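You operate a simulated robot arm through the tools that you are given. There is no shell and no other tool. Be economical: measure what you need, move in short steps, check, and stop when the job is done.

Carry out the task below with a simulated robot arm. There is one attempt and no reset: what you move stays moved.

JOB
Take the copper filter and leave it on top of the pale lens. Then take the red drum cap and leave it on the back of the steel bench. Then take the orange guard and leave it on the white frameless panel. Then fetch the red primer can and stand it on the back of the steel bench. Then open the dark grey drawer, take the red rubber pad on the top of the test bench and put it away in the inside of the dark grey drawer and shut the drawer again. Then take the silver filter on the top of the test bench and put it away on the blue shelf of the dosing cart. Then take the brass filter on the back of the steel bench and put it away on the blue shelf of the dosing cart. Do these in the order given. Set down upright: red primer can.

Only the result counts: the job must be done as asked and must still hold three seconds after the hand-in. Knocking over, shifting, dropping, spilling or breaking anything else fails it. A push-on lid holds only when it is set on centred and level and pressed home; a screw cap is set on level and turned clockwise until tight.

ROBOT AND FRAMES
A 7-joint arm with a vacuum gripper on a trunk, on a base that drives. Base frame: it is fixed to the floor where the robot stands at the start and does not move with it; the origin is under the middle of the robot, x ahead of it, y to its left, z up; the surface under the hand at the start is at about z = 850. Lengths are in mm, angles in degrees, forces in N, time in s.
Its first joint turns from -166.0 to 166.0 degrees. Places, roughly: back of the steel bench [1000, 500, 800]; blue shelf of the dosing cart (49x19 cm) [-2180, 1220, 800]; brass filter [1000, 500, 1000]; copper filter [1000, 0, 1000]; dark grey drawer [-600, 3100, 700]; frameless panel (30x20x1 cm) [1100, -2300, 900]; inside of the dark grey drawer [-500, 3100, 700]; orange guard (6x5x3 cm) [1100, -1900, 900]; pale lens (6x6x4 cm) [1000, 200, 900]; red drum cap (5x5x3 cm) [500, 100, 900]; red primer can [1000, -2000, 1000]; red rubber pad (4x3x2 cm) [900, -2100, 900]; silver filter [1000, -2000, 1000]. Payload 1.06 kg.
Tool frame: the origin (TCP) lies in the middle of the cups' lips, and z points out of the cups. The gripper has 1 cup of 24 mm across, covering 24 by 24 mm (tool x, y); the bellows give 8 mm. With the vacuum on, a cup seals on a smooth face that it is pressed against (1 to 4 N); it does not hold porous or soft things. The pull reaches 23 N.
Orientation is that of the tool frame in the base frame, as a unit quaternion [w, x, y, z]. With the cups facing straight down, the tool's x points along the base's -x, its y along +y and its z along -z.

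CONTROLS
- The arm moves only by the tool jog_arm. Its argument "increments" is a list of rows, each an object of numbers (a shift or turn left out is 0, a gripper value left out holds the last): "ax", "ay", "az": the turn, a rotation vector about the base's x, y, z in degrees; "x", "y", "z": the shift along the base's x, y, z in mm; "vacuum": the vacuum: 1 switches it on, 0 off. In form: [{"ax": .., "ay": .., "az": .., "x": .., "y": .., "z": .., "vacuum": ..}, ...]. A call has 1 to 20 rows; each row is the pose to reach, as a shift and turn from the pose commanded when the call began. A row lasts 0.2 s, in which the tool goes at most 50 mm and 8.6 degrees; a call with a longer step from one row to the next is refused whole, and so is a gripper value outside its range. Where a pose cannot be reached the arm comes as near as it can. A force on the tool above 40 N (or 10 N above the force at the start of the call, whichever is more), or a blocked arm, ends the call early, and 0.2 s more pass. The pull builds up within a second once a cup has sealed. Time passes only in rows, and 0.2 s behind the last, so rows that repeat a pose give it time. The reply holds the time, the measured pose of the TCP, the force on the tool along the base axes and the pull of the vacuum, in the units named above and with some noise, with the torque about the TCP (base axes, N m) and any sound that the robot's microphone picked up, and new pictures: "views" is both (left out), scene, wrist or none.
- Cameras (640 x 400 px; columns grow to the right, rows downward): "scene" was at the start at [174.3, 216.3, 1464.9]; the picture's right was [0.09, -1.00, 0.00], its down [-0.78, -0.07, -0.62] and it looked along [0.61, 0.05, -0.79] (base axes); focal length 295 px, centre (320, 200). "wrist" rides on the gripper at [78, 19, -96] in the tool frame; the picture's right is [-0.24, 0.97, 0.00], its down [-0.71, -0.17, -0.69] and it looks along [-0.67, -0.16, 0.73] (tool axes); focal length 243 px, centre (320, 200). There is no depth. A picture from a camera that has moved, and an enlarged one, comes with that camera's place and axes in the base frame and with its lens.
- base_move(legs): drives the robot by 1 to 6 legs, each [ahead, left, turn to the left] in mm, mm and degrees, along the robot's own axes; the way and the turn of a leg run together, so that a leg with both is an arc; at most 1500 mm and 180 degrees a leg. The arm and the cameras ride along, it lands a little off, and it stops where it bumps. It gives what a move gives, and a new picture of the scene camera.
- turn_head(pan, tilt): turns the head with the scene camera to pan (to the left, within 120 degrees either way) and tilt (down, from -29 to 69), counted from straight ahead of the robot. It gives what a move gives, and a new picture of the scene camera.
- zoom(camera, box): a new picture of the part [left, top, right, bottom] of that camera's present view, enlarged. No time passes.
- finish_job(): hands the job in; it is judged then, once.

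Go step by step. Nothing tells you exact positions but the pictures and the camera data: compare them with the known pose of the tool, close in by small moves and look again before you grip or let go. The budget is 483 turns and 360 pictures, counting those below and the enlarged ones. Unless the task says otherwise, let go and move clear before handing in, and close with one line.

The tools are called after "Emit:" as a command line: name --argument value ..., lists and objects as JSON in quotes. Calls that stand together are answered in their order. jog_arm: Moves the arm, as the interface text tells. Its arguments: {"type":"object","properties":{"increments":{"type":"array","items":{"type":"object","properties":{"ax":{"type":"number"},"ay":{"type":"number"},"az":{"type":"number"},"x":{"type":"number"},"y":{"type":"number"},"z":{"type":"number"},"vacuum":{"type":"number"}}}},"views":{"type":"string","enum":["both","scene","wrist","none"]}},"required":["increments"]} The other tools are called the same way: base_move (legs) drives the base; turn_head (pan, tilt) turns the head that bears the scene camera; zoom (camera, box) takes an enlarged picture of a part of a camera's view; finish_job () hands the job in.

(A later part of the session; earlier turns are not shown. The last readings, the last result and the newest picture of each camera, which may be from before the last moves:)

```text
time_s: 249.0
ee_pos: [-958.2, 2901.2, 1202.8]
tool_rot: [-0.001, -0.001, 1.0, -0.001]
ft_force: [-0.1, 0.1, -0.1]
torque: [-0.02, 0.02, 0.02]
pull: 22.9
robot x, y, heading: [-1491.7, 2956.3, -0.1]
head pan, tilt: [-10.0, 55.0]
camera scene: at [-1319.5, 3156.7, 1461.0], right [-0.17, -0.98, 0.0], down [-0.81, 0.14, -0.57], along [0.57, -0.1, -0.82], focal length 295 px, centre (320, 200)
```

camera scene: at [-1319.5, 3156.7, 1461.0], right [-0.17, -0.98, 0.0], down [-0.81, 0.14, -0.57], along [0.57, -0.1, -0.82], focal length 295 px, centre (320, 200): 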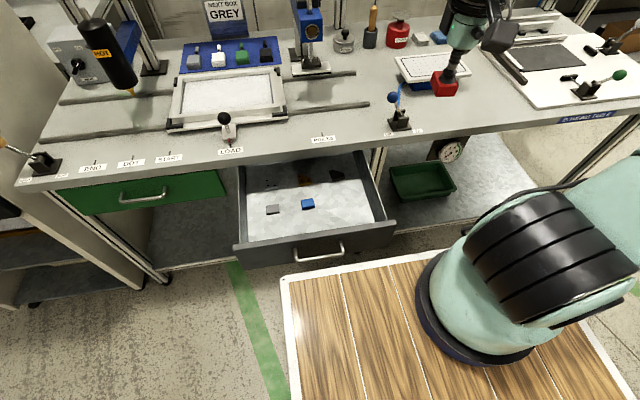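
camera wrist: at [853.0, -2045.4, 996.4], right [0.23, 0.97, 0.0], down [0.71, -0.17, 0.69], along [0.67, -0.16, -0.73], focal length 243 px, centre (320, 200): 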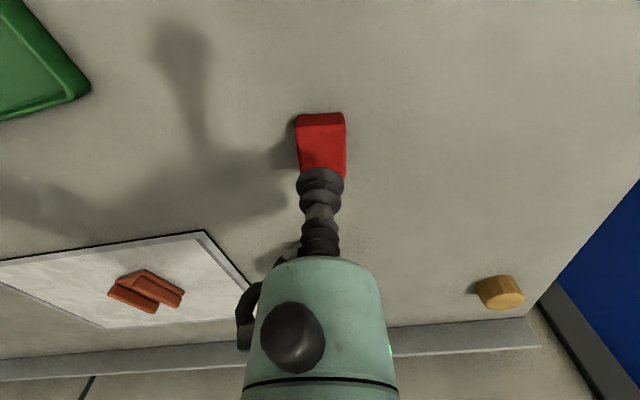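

The drawer is fully visible. The free spot is at about (-850, 3012); I'll move over it and lower partway.

Emit:
jog_arm --increments '[{"x": 30, "y": 30}, {"x": 60, "y": 60}, {"x": 90, "y": 90}, {"x": 109, "y": 111}, {"x": 109, "y": 111, "z": -45}, {"x": 109, "y": 111, "z": -90}, {"x": 109, "y": 111, "z": -135}, {"x": 109, "y": 111, "z": -180}, {"x": 109, "y": 111, "z": -225}, {"x": 109, "y": 111, "z": -270}, {"x": 109, "y": 111, "z": -315}, {"x": 109, "y": 111, "z": -350}, {"x": 109, "y": 111, "z": -350}]'

```text
time_s: 251.8
ee_pos: [-850.7, 3012.4, 853.1]
tool_rot: [0.0, -0.001, 1.0, -0.002]
ft_force: [-0.5, -1.3, -0.2]
torque: [0.02, -0.01, -0.01]
pull: 22.9
robot x, y, heading: [-1487.6, 2959.0, -0.1]
head pan, tilt: [-10.0, 55.0]
camera scene: at [-1319.6, 3156.7, 1460.9], right [-0.17, -0.98, 0.0], down [-0.81, 0.14, -0.57], along [0.56, -0.1, -0.82], focal length 295 px, centre (320, 200)
camera wrist: at [-928.9, 3030.7, 948.4], right [0.23, 0.97, 0.0], down [0.71, -0.17, 0.69], along [0.67, -0.16, -0.73], focal length 243 px, centre (320, 200)
```

scene: 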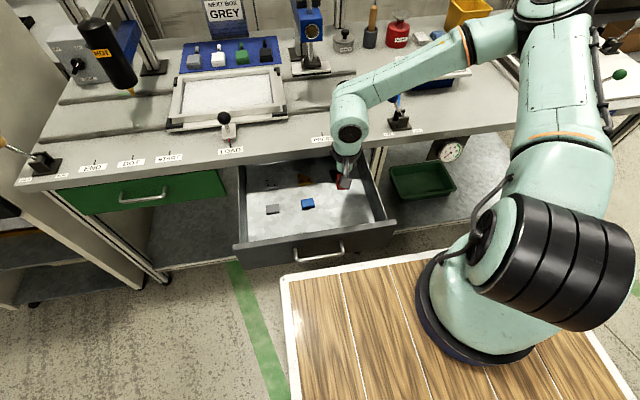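
wrist: 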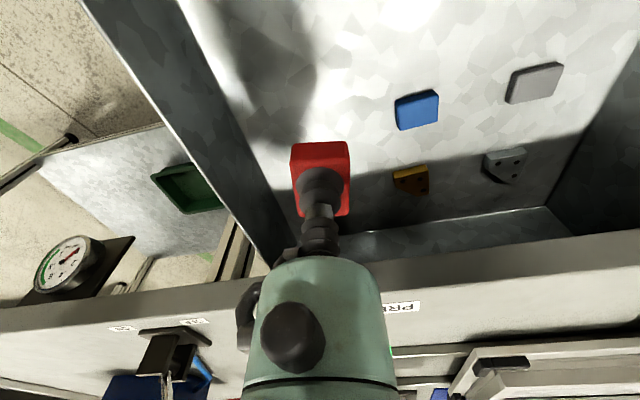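

The spot below is clear. I'll lower further in stages.

Emit:
jog_arm --increments '[{"z": -40}, {"z": -80}, {"z": -95}, {"z": -105}, {"z": -105}]'

```text
time_s: 253.0
ee_pos: [-849.3, 3011.9, 748.6]
tool_rot: [0.0, 0.0, 1.0, -0.002]
ft_force: [-0.1, 0.0, -0.7]
torque: [0.01, -0.02, 0.02]
pull: 23.0
robot x, y, heading: [-1491.0, 2958.3, -0.1]
head pan, tilt: [-10.0, 55.0]
camera scene: at [-1319.6, 3156.7, 1460.9], right [-0.17, -0.98, 0.0], down [-0.81, 0.14, -0.57], along [0.56, -0.1, -0.82], focal length 295 px, centre (320, 200)
camera wrist: at [-927.9, 3030.5, 844.0], right [0.23, 0.97, 0.0], down [0.71, -0.17, 0.69], along [0.67, -0.16, -0.73], focal length 243 px, centre (320, 200)
```

scene: 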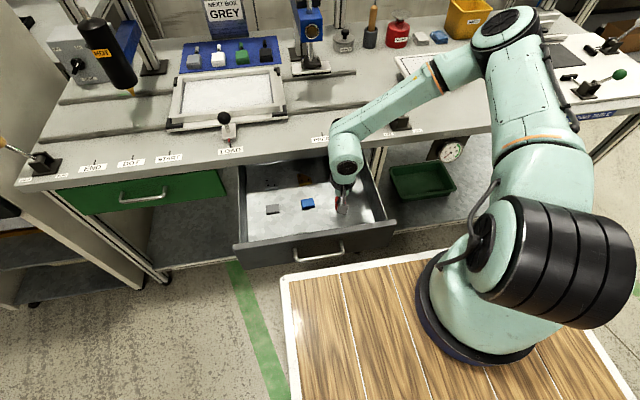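
wrist: 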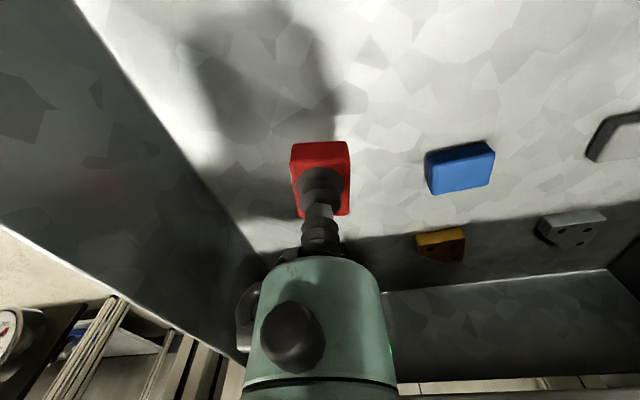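

The forearm passes near the blue-ball lever, so I'll enlarge to check.

Emit:
zoom --camera "scene" --box '[320, 30, 480, 140]'

```text
3.64 times, centred on (400, 85) of scene
camera zoom: at [-1319.6, 3156.7, 1460.9], right [-0.17, -0.98, 0.0], down [-0.81, 0.14, -0.57], along [0.56, -0.1, -0.82], focal length 1074 px, centre (29, 618)
```

zoom: 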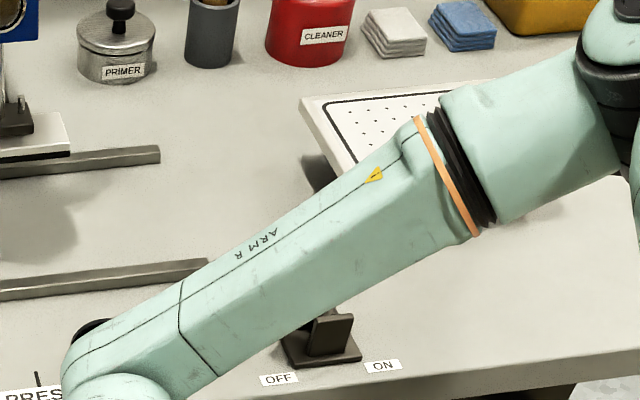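

The forearm is well above and in front of the lever. I'll continue lowering to contact.

Emit:
jog_arm --increments '[{"z": -8}, {"z": -14}, {"z": -18}, {"z": -21}, {"z": -21}]' --views "wrist"

```text
time_s: 254.2
ee_pos: [-849.8, 3013.0, 727.3]
tool_rot: [0.0, -0.002, 1.0, -0.001]
ft_force: [-0.1, 0.1, -0.9]
torque: [-0.04, -0.03, -0.01]
pull: 23.0
robot x, y, heading: [-1489.3, 2956.9, 0.2]
head pan, tilt: [-10.0, 55.0]
camera wrist: at [-928.2, 3030.6, 823.0], right [0.23, 0.97, 0.0], down [0.71, -0.17, 0.69], along [0.67, -0.16, -0.73], focal length 243 px, centre (320, 200)
```

wrist: 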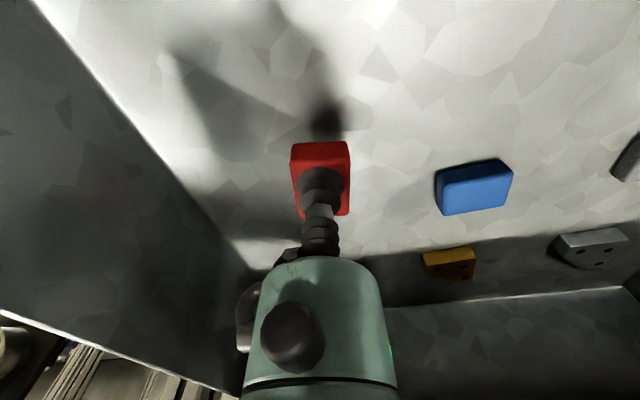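

Emit:
jog_arm --increments '[{"z": -4}, {"z": -7}, {"z": -10}, {"z": -10}]' --views "none"

```text
time_s: 255.2
ee_pos: [-850.4, 3012.3, 718.1]
tool_rot: [0.0, -0.001, 1.0, -0.002]
ft_force: [-0.3, 0.1, -0.6]
torque: [-0.01, 0.02, 0.0]
pull: 23.2
robot x, y, heading: [-1489.3, 2960.0, -0.1]
head pan, tilt: [-10.0, 55.0]
```

Emit:
jog_arm --increments '[{"z": -3}, {"z": -6}, {"z": -8}, {"z": -8}]' --views "wrist"

```text
time_s: 256.2
ee_pos: [-848.7, 3012.2, 710.0]
tool_rot: [0.001, -0.002, 1.0, -0.002]
ft_force: [-0.1, -2.0, 12.3]
torque: [0.01, -0.01, 0.0]
pull: 22.9
robot x, y, heading: [-1489.0, 2962.7, 0.1]
head pan, tilt: [-10.0, 55.0]
camera wrist: at [-928.3, 3030.2, 805.1], right [0.23, 0.97, 0.0], down [0.71, -0.17, 0.69], along [0.67, -0.16, -0.73], focal length 243 px, centre (320, 200)
```

wrist: 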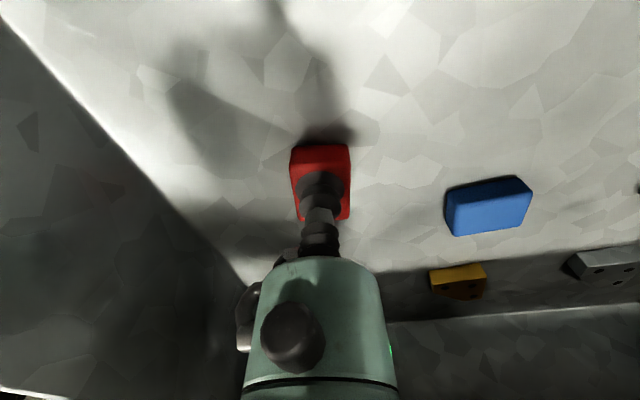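

Contact with the drawer floor. I'll release and rise.

Emit:
jog_arm --increments '[{"z": 1, "vacuum": 0}, {"z": 1}, {"z": 1}, {"z": 1}, {"z": 5}, {"z": 25}, {"z": 65}, {"z": 110}, {"z": 155}, {"z": 200}, {"z": 245}, {"z": 290}]' --views "wrist"

```text
time_s: 258.8
ee_pos: [-850.2, 3011.7, 1000.7]
tool_rot: [0.0, -0.001, 1.0, -0.002]
ft_force: [-0.3, -0.5, 0.5]
torque: [-0.01, 0.04, 0.01]
pull: 0.0
robot x, y, heading: [-1489.7, 2957.6, -0.1]
head pan, tilt: [-10.0, 55.0]
camera wrist: at [-928.3, 3030.2, 1096.3], right [0.23, 0.97, 0.0], down [0.71, -0.17, 0.69], along [0.67, -0.16, -0.73], focal length 243 px, centre (320, 200)
```

wrist: 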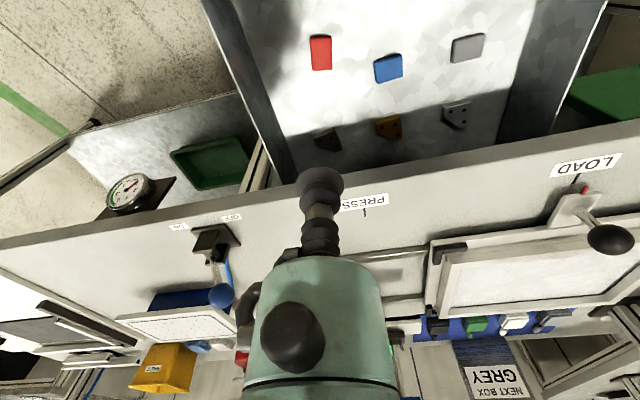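

The red pad lies in the drawer. To shut it, I'll back up, tilt the tool 45° again and push on the face beside the handle.

Emit:
jog_arm --increments '[{"z": 40}, {"z": 80}, {"z": 100}]' --views "none"

Emit:
base_move --legs '[[-400, 90, 0]]'

Emit:
jog_arm --increments '[{"x": 25, "y": -15, "ay": -7}, {"x": 50, "y": -30, "ay": -14}, {"x": 75, "y": -45, "z": -10, "ay": -21}, {"x": 100, "y": -60, "z": -25, "ay": -28}, {"x": 125, "y": -75, "z": -45, "ay": -35}, {"x": 145, "y": -90, "z": -75, "ay": -42}, {"x": 165, "y": -92, "z": -110, "ay": -45}, {"x": 175, "y": -92, "z": -150, "ay": -45}, {"x": 175, "y": -92, "z": -150, "ay": -45}]'

```text
time_s: 259.6
ee_pos: [-849.4, 3011.6, 1100.2]
tool_rot: [0.0, -0.001, 1.0, -0.002]
ft_force: [0.2, -0.7, -0.3]
torque: [0.0, 0.02, 0.01]
pull: 0.0
robot x, y, heading: [-1493.1, 2958.5, -0.2]
head pan, tilt: [-10.0, 55.0]
```

```text
time_s: 262.1
ee_pos: [-1249.0, 3104.2, 1099.1]
tool_rot: [0.001, -0.002, 1.0, -0.001]
ft_force: [-0.6, 0.0, -0.2]
torque: [-0.01, 0.04, 0.05]
pull: 0.1
robot x, y, heading: [-1886.3, 3053.7, 0.2]
head pan, tilt: [-10.0, 55.0]
camera scene: at [-1720.1, 3246.9, 1460.9], right [-0.17, -0.99, 0.0], down [-0.81, 0.14, -0.57], along [0.57, -0.1, -0.82], focal length 295 px, centre (320, 200)
```

scene: 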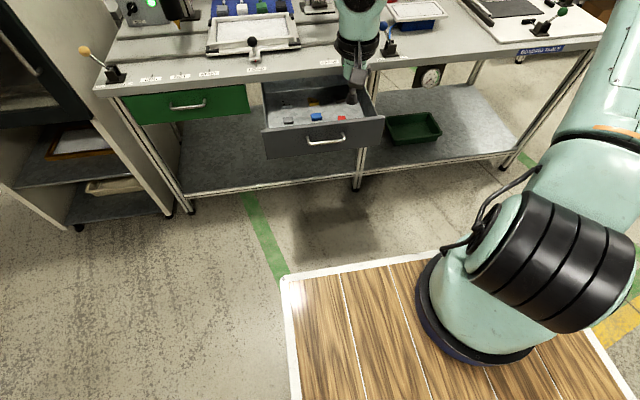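

```text
time_s: 264.1
ee_pos: [-1074.4, 3011.4, 950.5]
tool_rot: [0.382, -0.002, 0.924, -0.003]
ft_force: [0.0, 1.1, 0.0]
torque: [-0.01, 0.02, 0.05]
pull: 0.2
robot x, y, heading: [-1892.0, 3050.5, 0.3]
head pan, tilt: [-10.0, 55.0]
camera scene: at [-1720.1, 3246.9, 1460.9], right [-0.17, -0.99, 0.0], down [-0.81, 0.14, -0.57], along [0.57, -0.1, -0.82], focal length 295 px, centre (320, 200)
camera wrist: at [-1197.1, 3029.5, 962.2], right [0.16, 0.97, 0.16], down [0.02, -0.17, 0.99], along [0.99, -0.16, -0.04], focal length 243 px, centre (320, 200)
```

scene: 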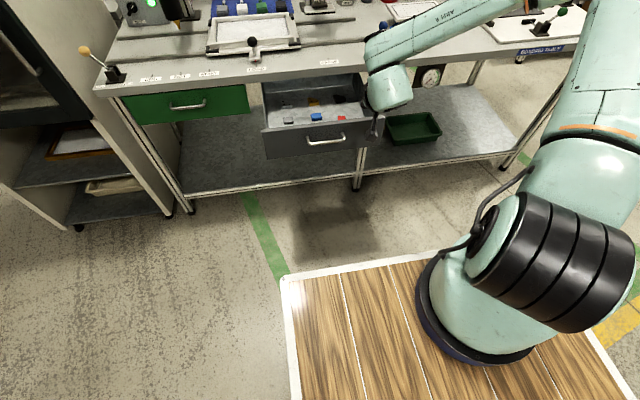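
wrist: 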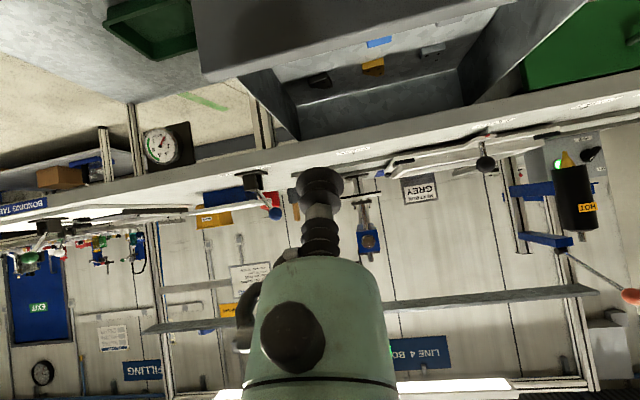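

I'll lower in front of the drawer face.

Emit:
jog_arm --increments '[{"z": -45}, {"z": -90}, {"z": -135}, {"z": -175}, {"z": -175}]' --views "wrist"

```text
time_s: 265.3
ee_pos: [-1074.9, 3013.0, 774.3]
tool_rot: [0.382, -0.002, 0.924, -0.003]
ft_force: [-0.2, -0.1, -0.2]
torque: [0.03, 0.0, 0.01]
pull: 0.0
robot x, y, heading: [-1888.8, 3048.3, -0.0]
head pan, tilt: [-10.0, 55.0]
camera wrist: at [-1198.2, 3029.9, 786.4], right [0.16, 0.97, 0.16], down [0.02, -0.16, 0.99], along [0.99, -0.16, -0.04], focal length 243 px, centre (320, 200)
```

wrist: 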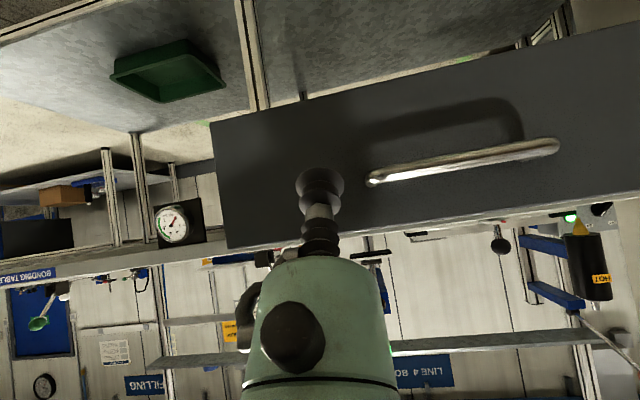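

I'll push by driving the base ahead, then finish with the arm.

Emit:
base_move --legs '[[130, 0, 0], [110, 0, 0]]'

Emit:
jog_arm --increments '[{"x": 20}, {"x": 40}, {"x": 60}, {"x": 75}, {"x": 85}, {"x": 92}, {"x": 92}]'

```text
time_s: 267.4
ee_pos: [-834.0, 3013.1, 774.9]
tool_rot: [0.383, -0.003, 0.924, -0.002]
ft_force: [-1.0, -0.6, 0.6]
torque: [-0.01, 0.01, 0.02]
pull: 0.0
robot x, y, heading: [-1649.1, 3050.8, 0.4]
head pan, tilt: [-10.0, 55.0]
camera scene: at [-1478.6, 3247.8, 1460.9], right [-0.17, -0.99, 0.0], down [-0.81, 0.14, -0.57], along [0.57, -0.1, -0.82], focal length 295 px, centre (320, 200)
```

scene: 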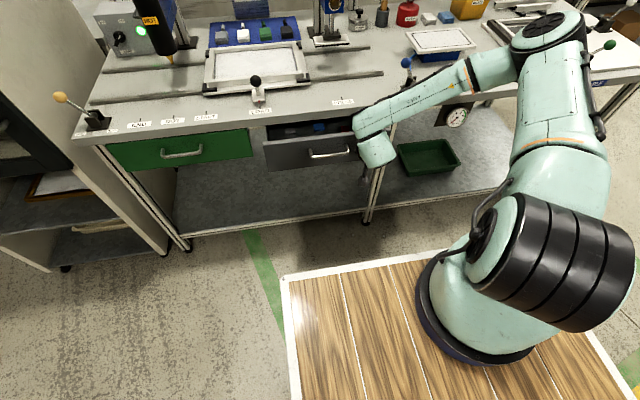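

```text
time_s: 269.0
ee_pos: [-740.6, 3013.4, 772.6]
tool_rot: [0.382, -0.001, 0.924, -0.003]
ft_force: [0.5, 0.6, 0.2]
torque: [0.03, -0.04, 0.05]
pull: 0.1
robot x, y, heading: [-1647.9, 3050.5, 0.1]
head pan, tilt: [-10.0, 55.0]
camera scene: at [-1478.6, 3247.8, 1460.9], right [-0.17, -0.99, 0.0], down [-0.81, 0.14, -0.57], along [0.57, -0.1, -0.82], focal length 295 px, centre (320, 200)
camera wrist: at [-864.7, 3030.8, 786.2], right [0.16, 0.97, 0.16], down [0.02, -0.16, 0.99], along [0.99, -0.16, -0.04], focal length 243 px, centre (320, 200)
```

scene: 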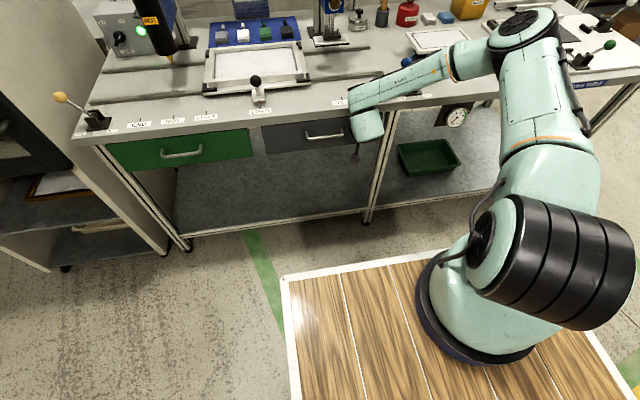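
wrist: 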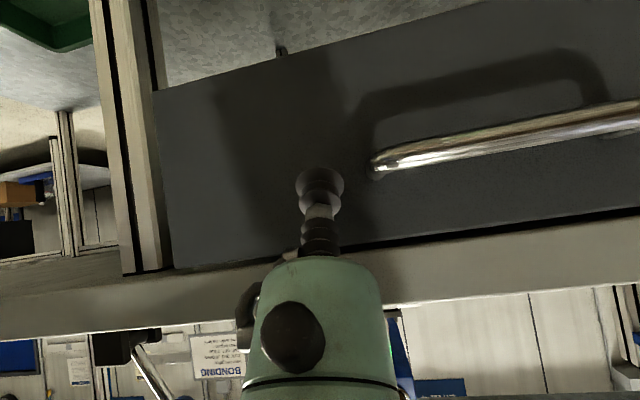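

Almost shut. I'll push on in small steps until the force rises.

Emit:
jog_arm --increments '[{"x": 3}, {"x": 6}, {"x": 9}, {"x": 12}, {"x": 12}]' --views "none"

```text
time_s: 270.2
ee_pos: [-729.6, 3012.7, 774.4]
tool_rot: [0.383, -0.002, 0.924, -0.003]
ft_force: [0.9, -0.1, 0.4]
torque: [-0.01, 0.01, -0.01]
pull: 0.2
robot x, y, heading: [-1645.9, 3051.6, 0.2]
head pan, tilt: [-10.0, 55.0]
```

Emit:
jog_arm --increments '[{"x": 3}, {"x": 6}, {"x": 8}, {"x": 8}]' --views "wrist"

```text
time_s: 271.2
ee_pos: [-722.3, 3011.7, 774.6]
tool_rot: [0.383, -0.003, 0.924, -0.003]
ft_force: [-1.1, -0.1, 0.6]
torque: [0.05, 0.01, 0.02]
pull: 0.0
robot x, y, heading: [-1648.8, 3048.3, 0.2]
head pan, tilt: [-10.0, 55.0]
camera wrist: at [-845.1, 3030.6, 786.9], right [0.16, 0.97, 0.16], down [0.02, -0.16, 0.99], along [0.99, -0.16, -0.04], focal length 243 px, centre (320, 200)
```

wrist: 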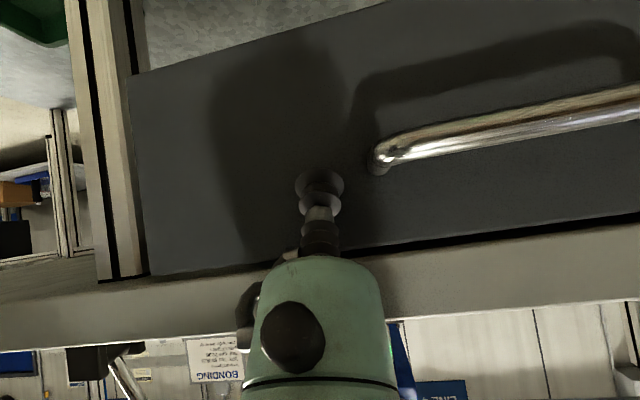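

Emit:
jog_arm --increments '[{"x": 2}, {"x": 4}, {"x": 4}]' --views "none"

Emit:
zoom --camera "scene" --box '[230, 80, 430, 200]'

```text
time_s: 272.0
ee_pos: [-718.3, 3013.8, 774.0]
tool_rot: [0.383, -0.002, 0.924, -0.003]
ft_force: [-5.2, 0.0, 0.5]
torque: [0.04, -0.07, -0.01]
pull: 0.1
robot x, y, heading: [-1651.8, 3051.2, 0.3]
head pan, tilt: [-10.0, 55.0]
```

```text
3.20 times, centred on (330, 140) of scene
camera zoom: at [-1478.8, 3247.8, 1461.0], right [-0.17, -0.99, 0.0], down [-0.81, 0.14, -0.57], along [0.57, -0.1, -0.82], focal length 945 px, centre (288, 392)
```

zoom: 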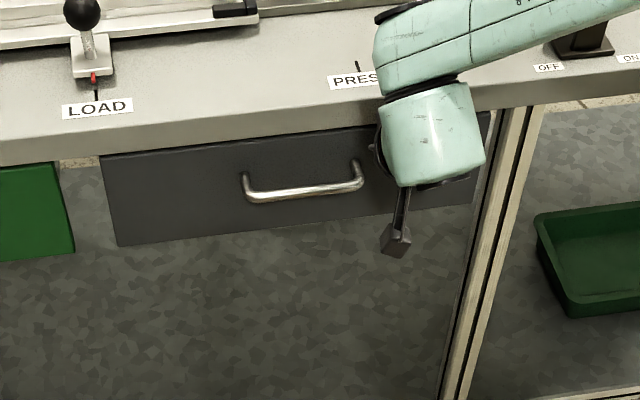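

Emit:
jog_arm --increments '[{"x": 2}, {"x": 3}, {"x": 3}]' --views "wrist"

```text
time_s: 272.8
ee_pos: [-716.0, 3012.5, 773.9]
tool_rot: [0.382, -0.003, 0.924, -0.002]
ft_force: [-16.5, 0.4, -6.3]
torque: [-0.02, -0.19, -0.01]
pull: 0.1
robot x, y, heading: [-1648.6, 3048.4, 0.2]
head pan, tilt: [-10.0, 55.0]
camera wrist: at [-838.9, 3030.9, 786.1], right [0.16, 0.97, 0.16], down [0.02, -0.17, 0.99], along [0.99, -0.16, -0.04], focal length 243 px, centre (320, 200)
```

wrist: 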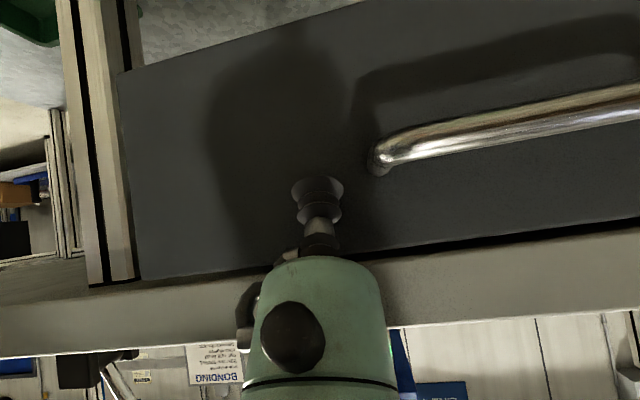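

A firm stop shows the drawer is shut. I'll back away, raise and retract, then check.

Emit:
jog_arm --increments '[{"x": -20}, {"x": -60}, {"x": -100}, {"x": -130, "z": 30, "ay": 7}, {"x": -155, "z": 65, "ay": 14}, {"x": -180, "z": 100, "ay": 21}, {"x": -205, "z": 140, "ay": 28}, {"x": -230, "z": 180, "ay": 35}, {"x": -255, "z": 220, "ay": 42}, {"x": -285, "z": 258, "ay": 45}, {"x": -315, "z": 295, "ay": 45}, {"x": -345, "z": 332, "ay": 45}, {"x": -365, "z": 372, "ay": 45}, {"x": -385, "z": 412, "ay": 45}, {"x": -400, "z": 430, "ay": 45}, {"x": -400, "z": 430, "ay": 45}]' --views "scene"

Emit:
zoom --camera "scene" --box '[230, 80, 430, 200]'

```text
time_s: 276.2
ee_pos: [-1115.3, 3011.7, 1204.6]
tool_rot: [0.0, -0.003, 1.0, -0.002]
ft_force: [0.5, -0.4, 0.6]
torque: [-0.01, -0.02, 0.0]
pull: 0.1
robot x, y, heading: [-1649.8, 3050.9, 0.3]
head pan, tilt: [-10.0, 55.0]
camera scene: at [-1478.6, 3247.8, 1460.9], right [-0.17, -0.99, 0.0], down [-0.81, 0.14, -0.57], along [0.57, -0.1, -0.82], focal length 295 px, centre (320, 200)
```

scene: 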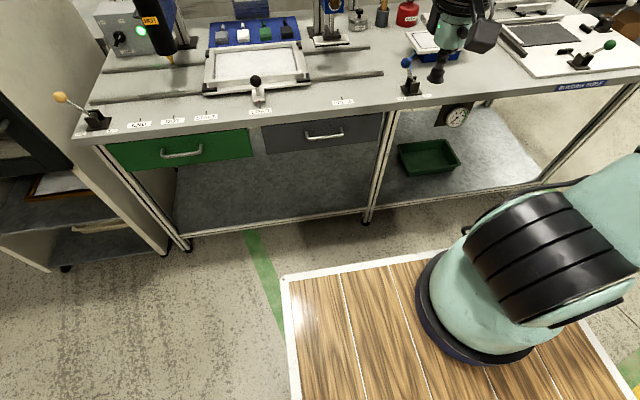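

```text
3.20 times, centred on (330, 140) of scene
camera zoom: at [-1478.6, 3247.8, 1460.9], right [-0.17, -0.99, 0.0], down [-0.81, 0.14, -0.57], along [0.57, -0.1, -0.82], focal length 945 px, centre (288, 392)
```

zoom: 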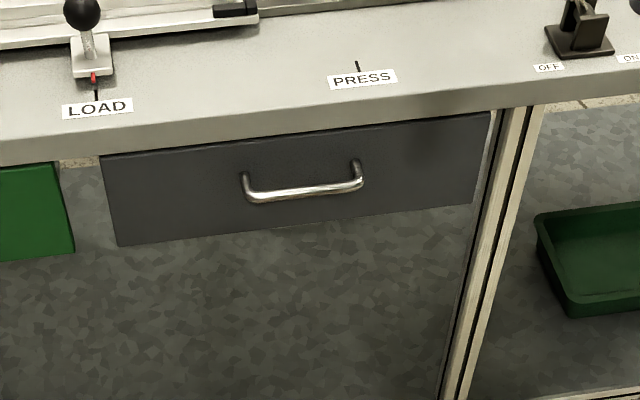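

The drawer is shut. On the way to fetch the silver filter, I'll stop opposite the dosing cart to look at its shelf.

Emit:
base_move --legs '[[100, 0, 0], [0, -1450, 0]]'

Emit:
turn_head --pan 120 --tilt 25

```text
time_s: 284.2
ee_pos: [-1008.7, 1562.3, 1204.7]
tool_rot: [0.0, -0.002, 1.0, -0.002]
ft_force: [0.0, 0.3, -0.2]
torque: [-0.02, 0.02, -0.02]
pull: 0.1
robot x, y, heading: [-1539.3, 1599.2, 0.5]
head pan, tilt: [-10.0, 55.0]
camera scene: at [-1373.3, 1797.5, 1460.9], right [-0.17, -0.99, 0.0], down [-0.81, 0.14, -0.57], along [0.57, -0.1, -0.82], focal length 295 px, centre (320, 200)
```

scene: 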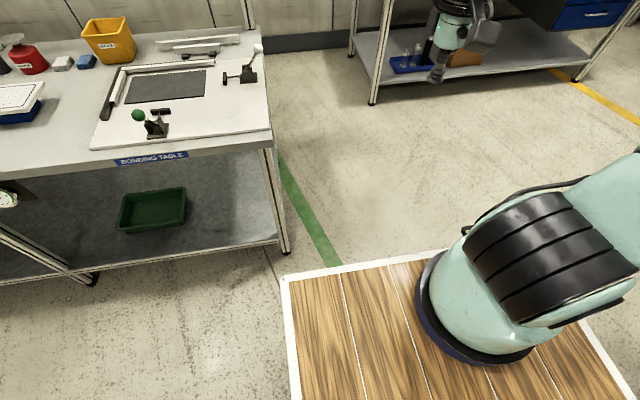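

```text
time_s: 286.3
ee_pos: [-1010.7, 1562.3, 1204.5]
tool_rot: [0.001, -0.002, 1.0, -0.001]
ft_force: [-1.0, 0.3, -0.4]
torque: [0.03, -0.02, -0.01]
pull: 0.0
robot x, y, heading: [-1539.4, 1598.1, 0.3]
head pan, tilt: [120.0, 25.0]
camera scene: at [-1490.7, 1889.4, 1505.0], right [0.86, 0.5, 0.0], down [0.21, -0.37, -0.91], along [-0.46, 0.78, -0.42], focal length 295 px, centre (320, 200)
```

scene: 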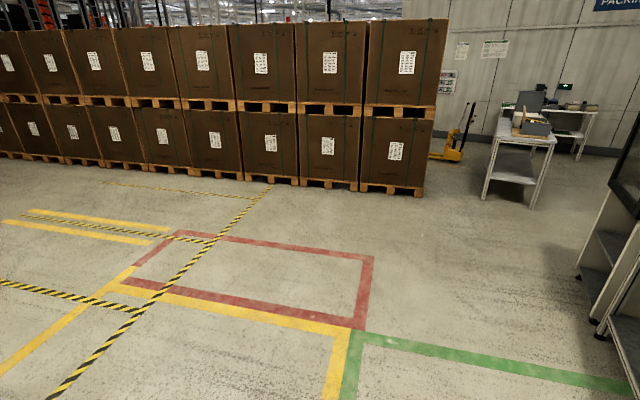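

Emit:
base_move --legs '[[60, -1050, -0.3]]'

```text
time_s: 291.7
ee_pos: [-947.8, 495.2, 1204.4]
tool_rot: [-0.001, -0.001, 1.0, -0.002]
ft_force: [-0.7, -0.3, 0.4]
torque: [0.0, 0.0, -0.02]
pull: 0.0
robot x, y, heading: [-1481.4, 537.1, -0.1]
head pan, tilt: [120.0, 25.0]
camera scene: at [-1427.9, 826.1, 1505.0], right [0.87, 0.5, 0.0], down [0.21, -0.37, -0.91], along [-0.45, 0.79, -0.42], focal length 295 px, centre (320, 200)
```

scene: 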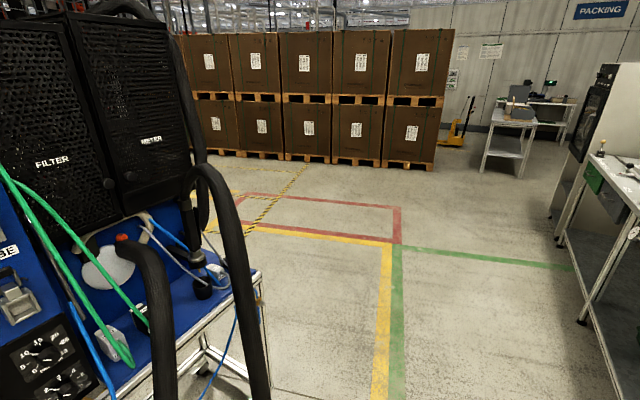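

I see the dosing cart with a blue shelf and hoses. Now I'll fetch the silver filter from the test bench.

Emit:
base_move --legs '[[0, -530, 0], [1465, 0, 0], [0, -1030, 0], [0, -1020, 0]]'

Emit:
turn_head --pan -5 --tilt 38

```text
time_s: 311.4
ee_pos: [506.5, -2086.5, 1205.5]
tool_rot: [0.0, -0.002, 1.0, -0.002]
ft_force: [0.8, -0.8, 0.2]
torque: [-0.02, -0.02, 0.04]
pull: 0.0
robot x, y, heading: [-29.8, -2046.8, 0.1]
head pan, tilt: [120.0, 25.0]
camera scene: at [26.1, -1758.5, 1505.0], right [0.86, 0.5, 0.0], down [0.21, -0.37, -0.91], along [-0.45, 0.78, -0.42], focal length 295 px, centre (320, 200)
```

scene: 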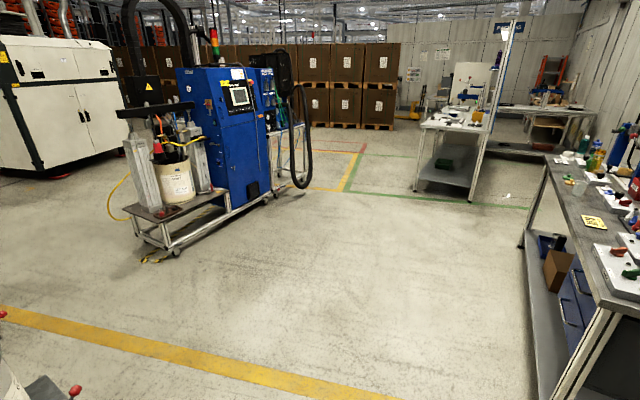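

```text
time_s: 313.5
ee_pos: [507.7, -2086.8, 1205.0]
tool_rot: [0.0, -0.001, 1.0, -0.001]
ft_force: [0.0, 0.5, -0.1]
torque: [-0.01, -0.02, -0.01]
pull: 0.1
robot x, y, heading: [-26.2, -2048.1, 0.2]
head pan, tilt: [-5.0, 38.0]
camera scene: at [158.3, -1845.4, 1484.6], right [-0.08, -1.0, 0.0], down [-0.61, 0.05, -0.79], along [0.79, -0.07, -0.62], focal length 295 px, centre (320, 200)
```

scene: 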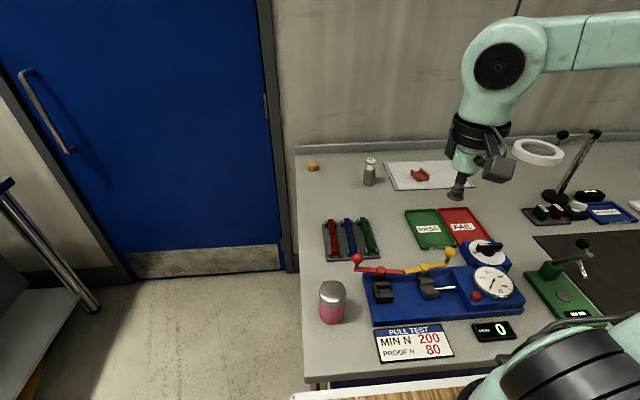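

Emit:
base_move --legs '[[65, 0, 0]]'

Emit:
jog_arm --increments '[{"x": 45}, {"x": 90}, {"x": 135}, {"x": 180}, {"x": 225}, {"x": 270}, {"x": 315, "y": -4}, {"x": 360, "y": -8}, {"x": 400, "y": -12, "z": -10}, {"x": 435, "y": -15, "z": -40}, {"x": 450, "y": -15, "z": -85}, {"x": 450, "y": -15, "z": -130}, {"x": 450, "y": -15, "z": -150}, {"x": 450, "y": -15, "z": -150}]'

```text
time_s: 314.5
ee_pos: [572.6, -2086.1, 1205.4]
tool_rot: [0.0, -0.002, 1.0, -0.002]
ft_force: [0.1, 0.0, 0.8]
torque: [0.0, 0.01, 0.0]
pull: 0.0
robot x, y, heading: [38.2, -2048.3, -0.0]
head pan, tilt: [-5.0, 38.0]
camera scene: at [223.0, -1845.3, 1484.6], right [-0.08, -1.0, 0.0], down [-0.61, 0.05, -0.79], along [0.79, -0.07, -0.62], focal length 295 px, centre (320, 200)
```

scene: 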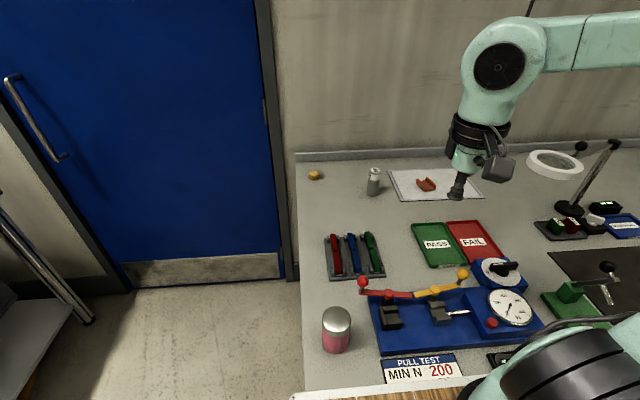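

```text
time_s: 317.5
ee_pos: [1022.2, -2101.3, 1054.0]
tool_rot: [0.001, -0.002, 1.0, -0.001]
ft_force: [-1.1, -0.5, 0.4]
torque: [0.0, 0.04, -0.03]
pull: 0.0
robot x, y, heading: [40.1, -2050.8, -0.0]
head pan, tilt: [-5.0, 38.0]
camera scene: at [222.9, -1845.2, 1484.6], right [-0.08, -1.0, 0.0], down [-0.61, 0.05, -0.79], along [0.79, -0.07, -0.62], focal length 295 px, centre (320, 200)
camera wrist: at [943.1, -2083.5, 1149.4], right [0.23, 0.97, 0.0], down [0.71, -0.17, 0.69], along [0.67, -0.16, -0.73], focal length 243 px, centre (320, 200)
```

scene: 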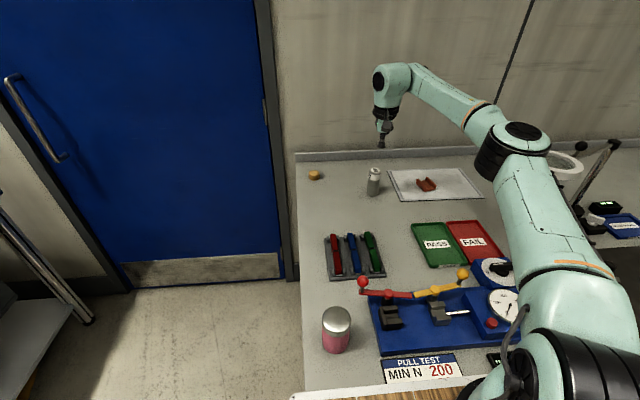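
wrist: 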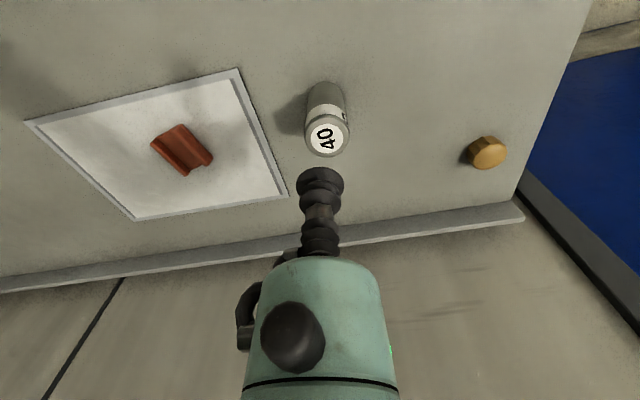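

Emit:
jog_arm --increments '[{"x": 15, "y": -2}, {"x": 33, "y": -4, "z": -30}, {"x": 33, "y": -4, "z": -72}, {"x": 33, "y": -4, "z": -72}]' --views "wrist"

```text
time_s: 318.5
ee_pos: [1054.4, -2104.5, 982.1]
tool_rot: [0.001, -0.002, 1.0, -0.001]
ft_force: [-0.5, -0.5, -0.4]
torque: [-0.04, -0.02, 0.0]
pull: 0.0
robot x, y, heading: [36.3, -2046.4, 0.3]
head pan, tilt: [-5.0, 38.0]
camera wrist: at [976.3, -2086.8, 1077.2], right [0.23, 0.97, 0.0], down [0.71, -0.17, 0.69], along [0.67, -0.16, -0.73], focal length 243 px, centre (320, 200)
```

wrist: 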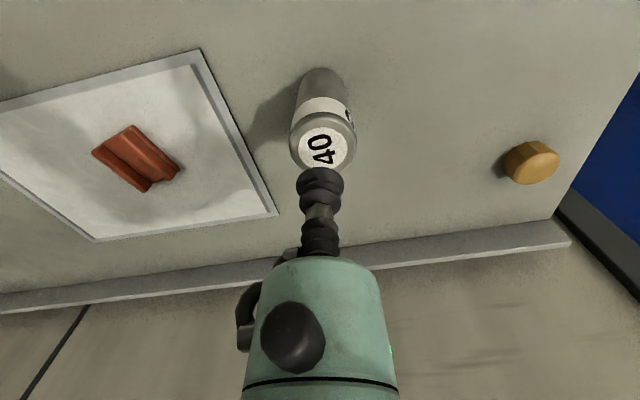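

Emit:
jog_arm --increments '[{"x": 4, "y": 0.5, "z": -20, "vacuum": 1}, {"x": 4, "y": 0.5, "z": -33}, {"x": 4, "y": 0.5, "z": -38}, {"x": 4, "y": 0.5, "z": -42}, {"x": 4, "y": 0.5, "z": -42}, {"x": 4, "y": 0.5, "z": -42}]' --views "none"

```text
time_s: 319.9
ee_pos: [1059.1, -2105.7, 940.0]
tool_rot: [0.001, -0.002, 1.0, -0.002]
ft_force: [4.1, -2.8, 19.8]
torque: [0.0, -0.04, -0.01]
pull: 23.3
robot x, y, heading: [35.5, -2042.8, 0.3]
head pan, tilt: [-5.0, 38.0]
```

Sealed. I'll lift, retract and drive toward the dosing cart.

Emit:
jog_arm --increments '[{"z": 5}, {"z": 40}, {"z": 85}, {"z": 130}, {"z": 170}, {"x": -20, "z": 205}, {"x": -55, "z": 235}, {"x": -95, "z": 260}, {"x": -140, "z": 265}, {"x": -185, "z": 265}, {"x": -230, "z": 265}, {"x": -275, "z": 265}, {"x": -320, "z": 265}, {"x": -365, "z": 265}, {"x": -410, "z": 265}, {"x": -455, "z": 265}, {"x": -480, "z": 265}, {"x": -480, "z": 265}]' --views "scene"

Emit:
base_move --legs '[[-45, 0, 0], [0, 1030, 0], [0, 1020, 0], [-1390, 0, 0], [0, 1200, 0]]'

```text
time_s: 323.7
ee_pos: [578.1, -2103.5, 1206.1]
tool_rot: [0.0, -0.002, 1.0, -0.002]
ft_force: [-0.8, -0.4, -1.5]
torque: [0.01, -0.01, -0.01]
pull: 23.3
out of reach, approached as far as the arm can: row 5
robot x, y, heading: [36.7, -2048.1, 0.4]
head pan, tilt: [-5.0, 38.0]
camera scene: at [223.0, -1845.3, 1484.6], right [-0.08, -1.0, 0.0], down [-0.61, 0.05, -0.79], along [0.79, -0.07, -0.62], focal length 295 px, centre (320, 200)
```

scene: 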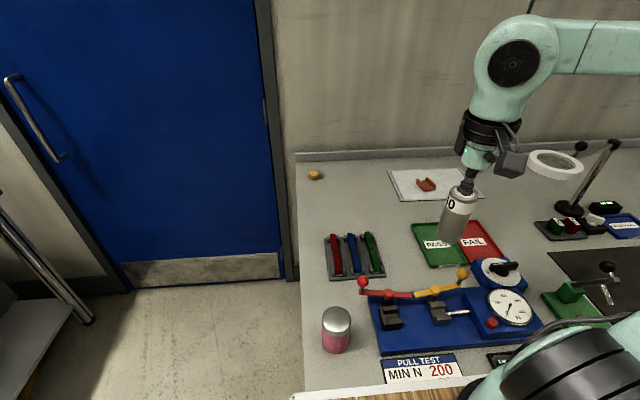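

```text
time_s: 346.6
ee_pos: [-872.5, 1155.8, 1205.6]
tool_rot: [0.0, -0.007, 1.0, -0.002]
ft_force: [0.4, 0.2, -1.4]
torque: [-0.01, -0.03, -0.01]
pull: 22.4
robot x, y, heading: [-1413.5, 1210.2, 0.8]
head pan, tilt: [-5.0, 38.0]
camera scene: at [-1231.2, 1411.6, 1484.6], right [-0.08, -1.0, 0.0], down [-0.61, 0.05, -0.79], along [0.79, -0.06, -0.62], focal length 295 px, centre (320, 200)
```

scene: 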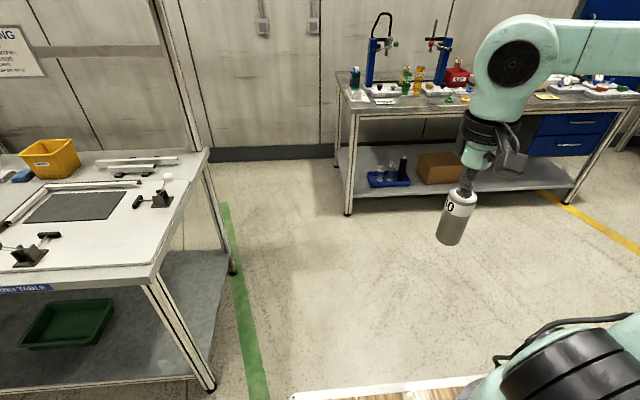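

I'll turn the robot around to face the cart.

Emit:
base_move --legs '[[0, 0, 90], [0, 0, 89.2]]'

```text
time_s: 354.6
ee_pos: [-1953.4, 1273.6, 1205.9]
tool_rot: [-0.001, 1.0, -0.006, 0.0]
ft_force: [-0.1, 0.7, -1.9]
torque: [0.0, 0.0, 0.02]
pull: 23.0
robot x, y, heading: [-1415.8, 1205.1, 179.1]
head pan, tilt: [-5.0, 38.0]
camera scene: at [-1604.0, 1007.3, 1484.6], right [0.1, 0.99, 0.0], down [0.61, -0.06, -0.79], along [-0.78, 0.08, -0.62], focal length 295 px, centre (320, 200)
```

scene: 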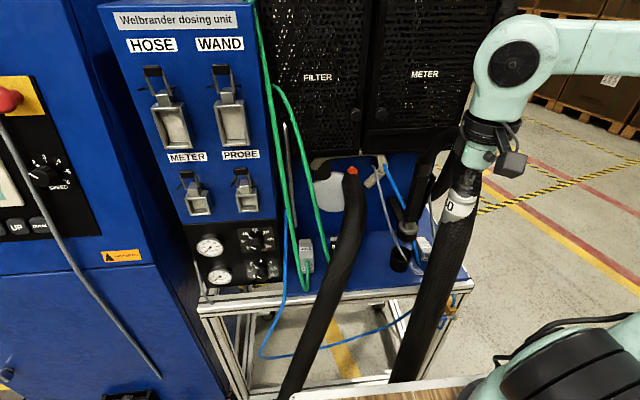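

Emit:
zoom --camera "scene" --box '[240, 140, 500, 320]'

Emit:
zoom --camera "wrist" --box '[0, 0, 640, 400]'

```text
2.22 times, centred on (370, 230) of scene
camera zoom: at [-1604.0, 1007.3, 1484.6], right [0.1, 0.99, 0.0], down [0.61, -0.06, -0.79], along [-0.78, 0.08, -0.62], focal length 657 px, centre (209, 133)
```

zoom: 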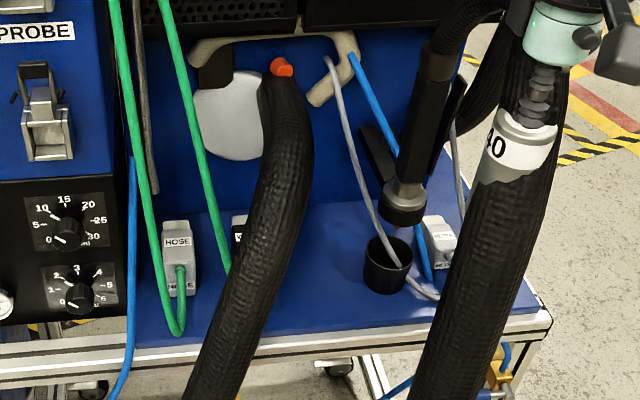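

```text
1.00 times, centred on (320, 200) of wrist (not enlarged: the box is as wide or as high as the picture)
camera zoom: at [-1876.3, 1251.9, 1300.6], right [-0.25, -0.97, 0.0], down [-0.71, 0.18, 0.69], along [-0.66, 0.17, -0.73], focal length 243 px, centre (320, 200)
```

zoom: 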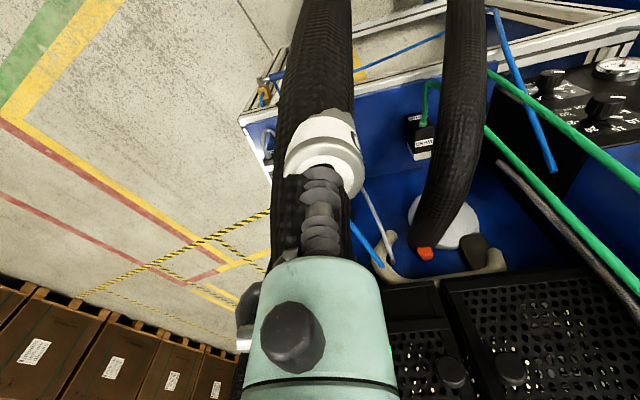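

The filter appears to be overlapping the hanging black hose, with no force felt. I'll back off to look at the layout from farther away.

Emit:
base_move --legs '[[-300, 0, 0]]'

Emit:
turn_head --pan -5 --tilt 28

```text
time_s: 356.7
ee_pos: [-1654.8, 1268.1, 1205.2]
tool_rot: [-0.002, 1.0, -0.007, 0.0]
ft_force: [0.6, 0.0, -0.1]
torque: [0.02, -0.01, 0.0]
pull: 23.0
robot x, y, heading: [-1113.0, 1202.9, 179.1]
head pan, tilt: [-5.0, 38.0]
camera scene: at [-1304.2, 1002.8, 1484.6], right [0.1, 0.99, 0.0], down [0.61, -0.06, -0.79], along [-0.78, 0.08, -0.62], focal length 295 px, centre (320, 200)
```

scene: 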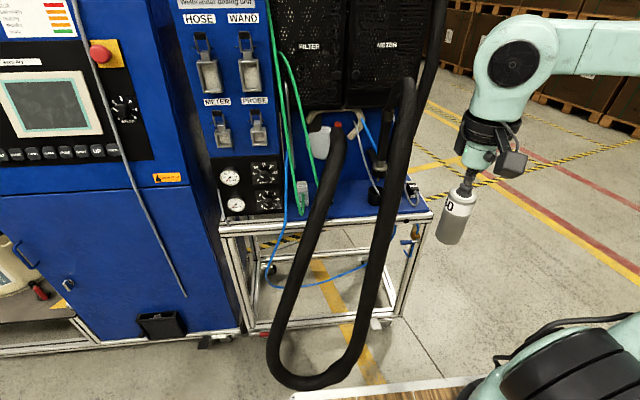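

```text
time_s: 357.4
ee_pos: [-1654.3, 1268.1, 1205.5]
tool_rot: [-0.002, 1.0, -0.006, 0.001]
ft_force: [0.1, -0.2, -1.8]
torque: [-0.07, 0.03, 0.02]
pull: 22.9
robot x, y, heading: [-1115.8, 1205.5, 179.2]
head pan, tilt: [-5.0, 28.0]
camera scene: at [-1309.1, 1003.3, 1500.1], right [0.1, 0.99, 0.0], down [0.47, -0.05, -0.88], along [-0.88, 0.09, -0.47], focal length 295 px, centre (320, 200)
```

scene: 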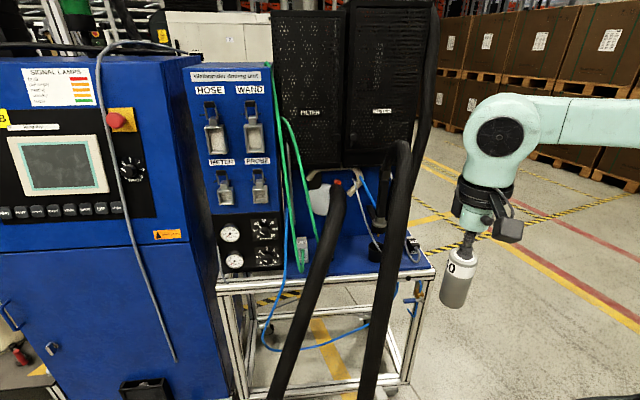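

The hose loop hangs in front of the shelf at x≈-1920 to -2050. I need a better vantage to choose a free spot and an approach, so I'll slide right (+y) and look.

Emit:
base_move --legs '[[0, -550, 0]]'

Emit:
turn_head --pan 5 --tilt 30

```text
time_s: 360.6
ee_pos: [-1645.5, 1820.9, 1205.0]
tool_rot: [-0.002, 1.0, -0.008, 0.0]
ft_force: [0.7, 0.6, -2.0]
torque: [0.01, -0.01, -0.02]
pull: 22.4
robot x, y, heading: [-1106.3, 1750.6, 178.9]
head pan, tilt: [-5.0, 28.0]
camera scene: at [-1301.2, 1555.4, 1500.2], right [0.1, 0.99, 0.0], down [0.47, -0.05, -0.88], along [-0.88, 0.09, -0.47], focal length 295 px, centre (320, 200)
```

scene: 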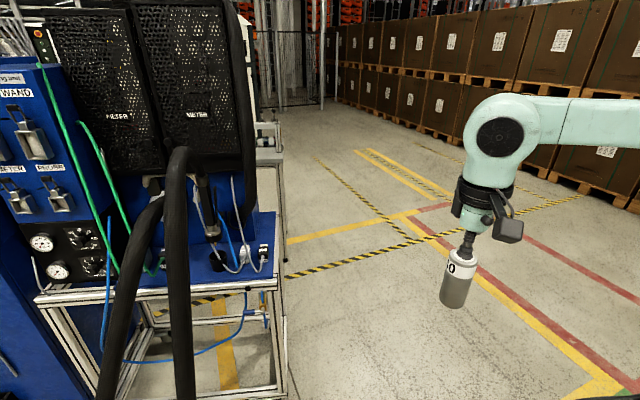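

```text
time_s: 361.3
ee_pos: [-1646.5, 1821.8, 1204.2]
tool_rot: [-0.001, 1.0, -0.008, 0.0]
ft_force: [-0.2, 0.9, -1.6]
torque: [0.03, 0.02, 0.01]
pull: 22.8
robot x, y, heading: [-1106.9, 1751.4, 178.8]
head pan, tilt: [5.0, 30.0]
camera scene: at [-1300.8, 1539.6, 1497.0], right [-0.07, 1.0, 0.0], down [0.5, 0.03, -0.87], along [-0.86, -0.06, -0.5], focal length 295 px, centre (320, 200)
```

scene: 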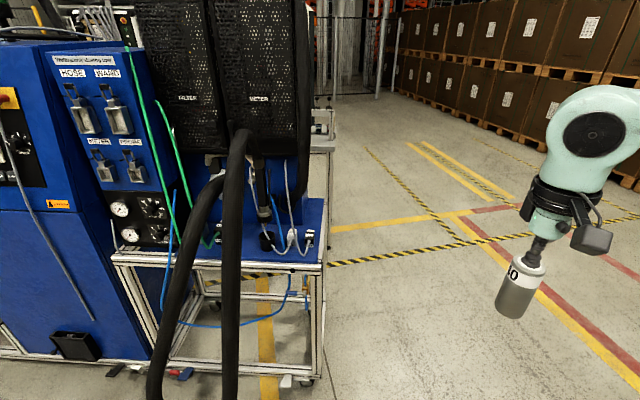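

Emit:
zoom --camera "scene" --box '[180, 100, 350, 290]'

```text
2.11 times, centred on (265, 195) of scene
camera zoom: at [-1300.8, 1539.6, 1497.0], right [-0.07, 1.0, 0.0], down [0.5, 0.03, -0.87], along [-0.86, -0.06, -0.5], focal length 622 px, centre (436, 210)
```

zoom: 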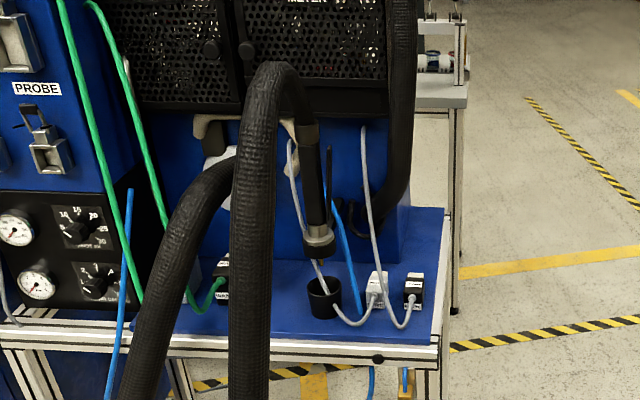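

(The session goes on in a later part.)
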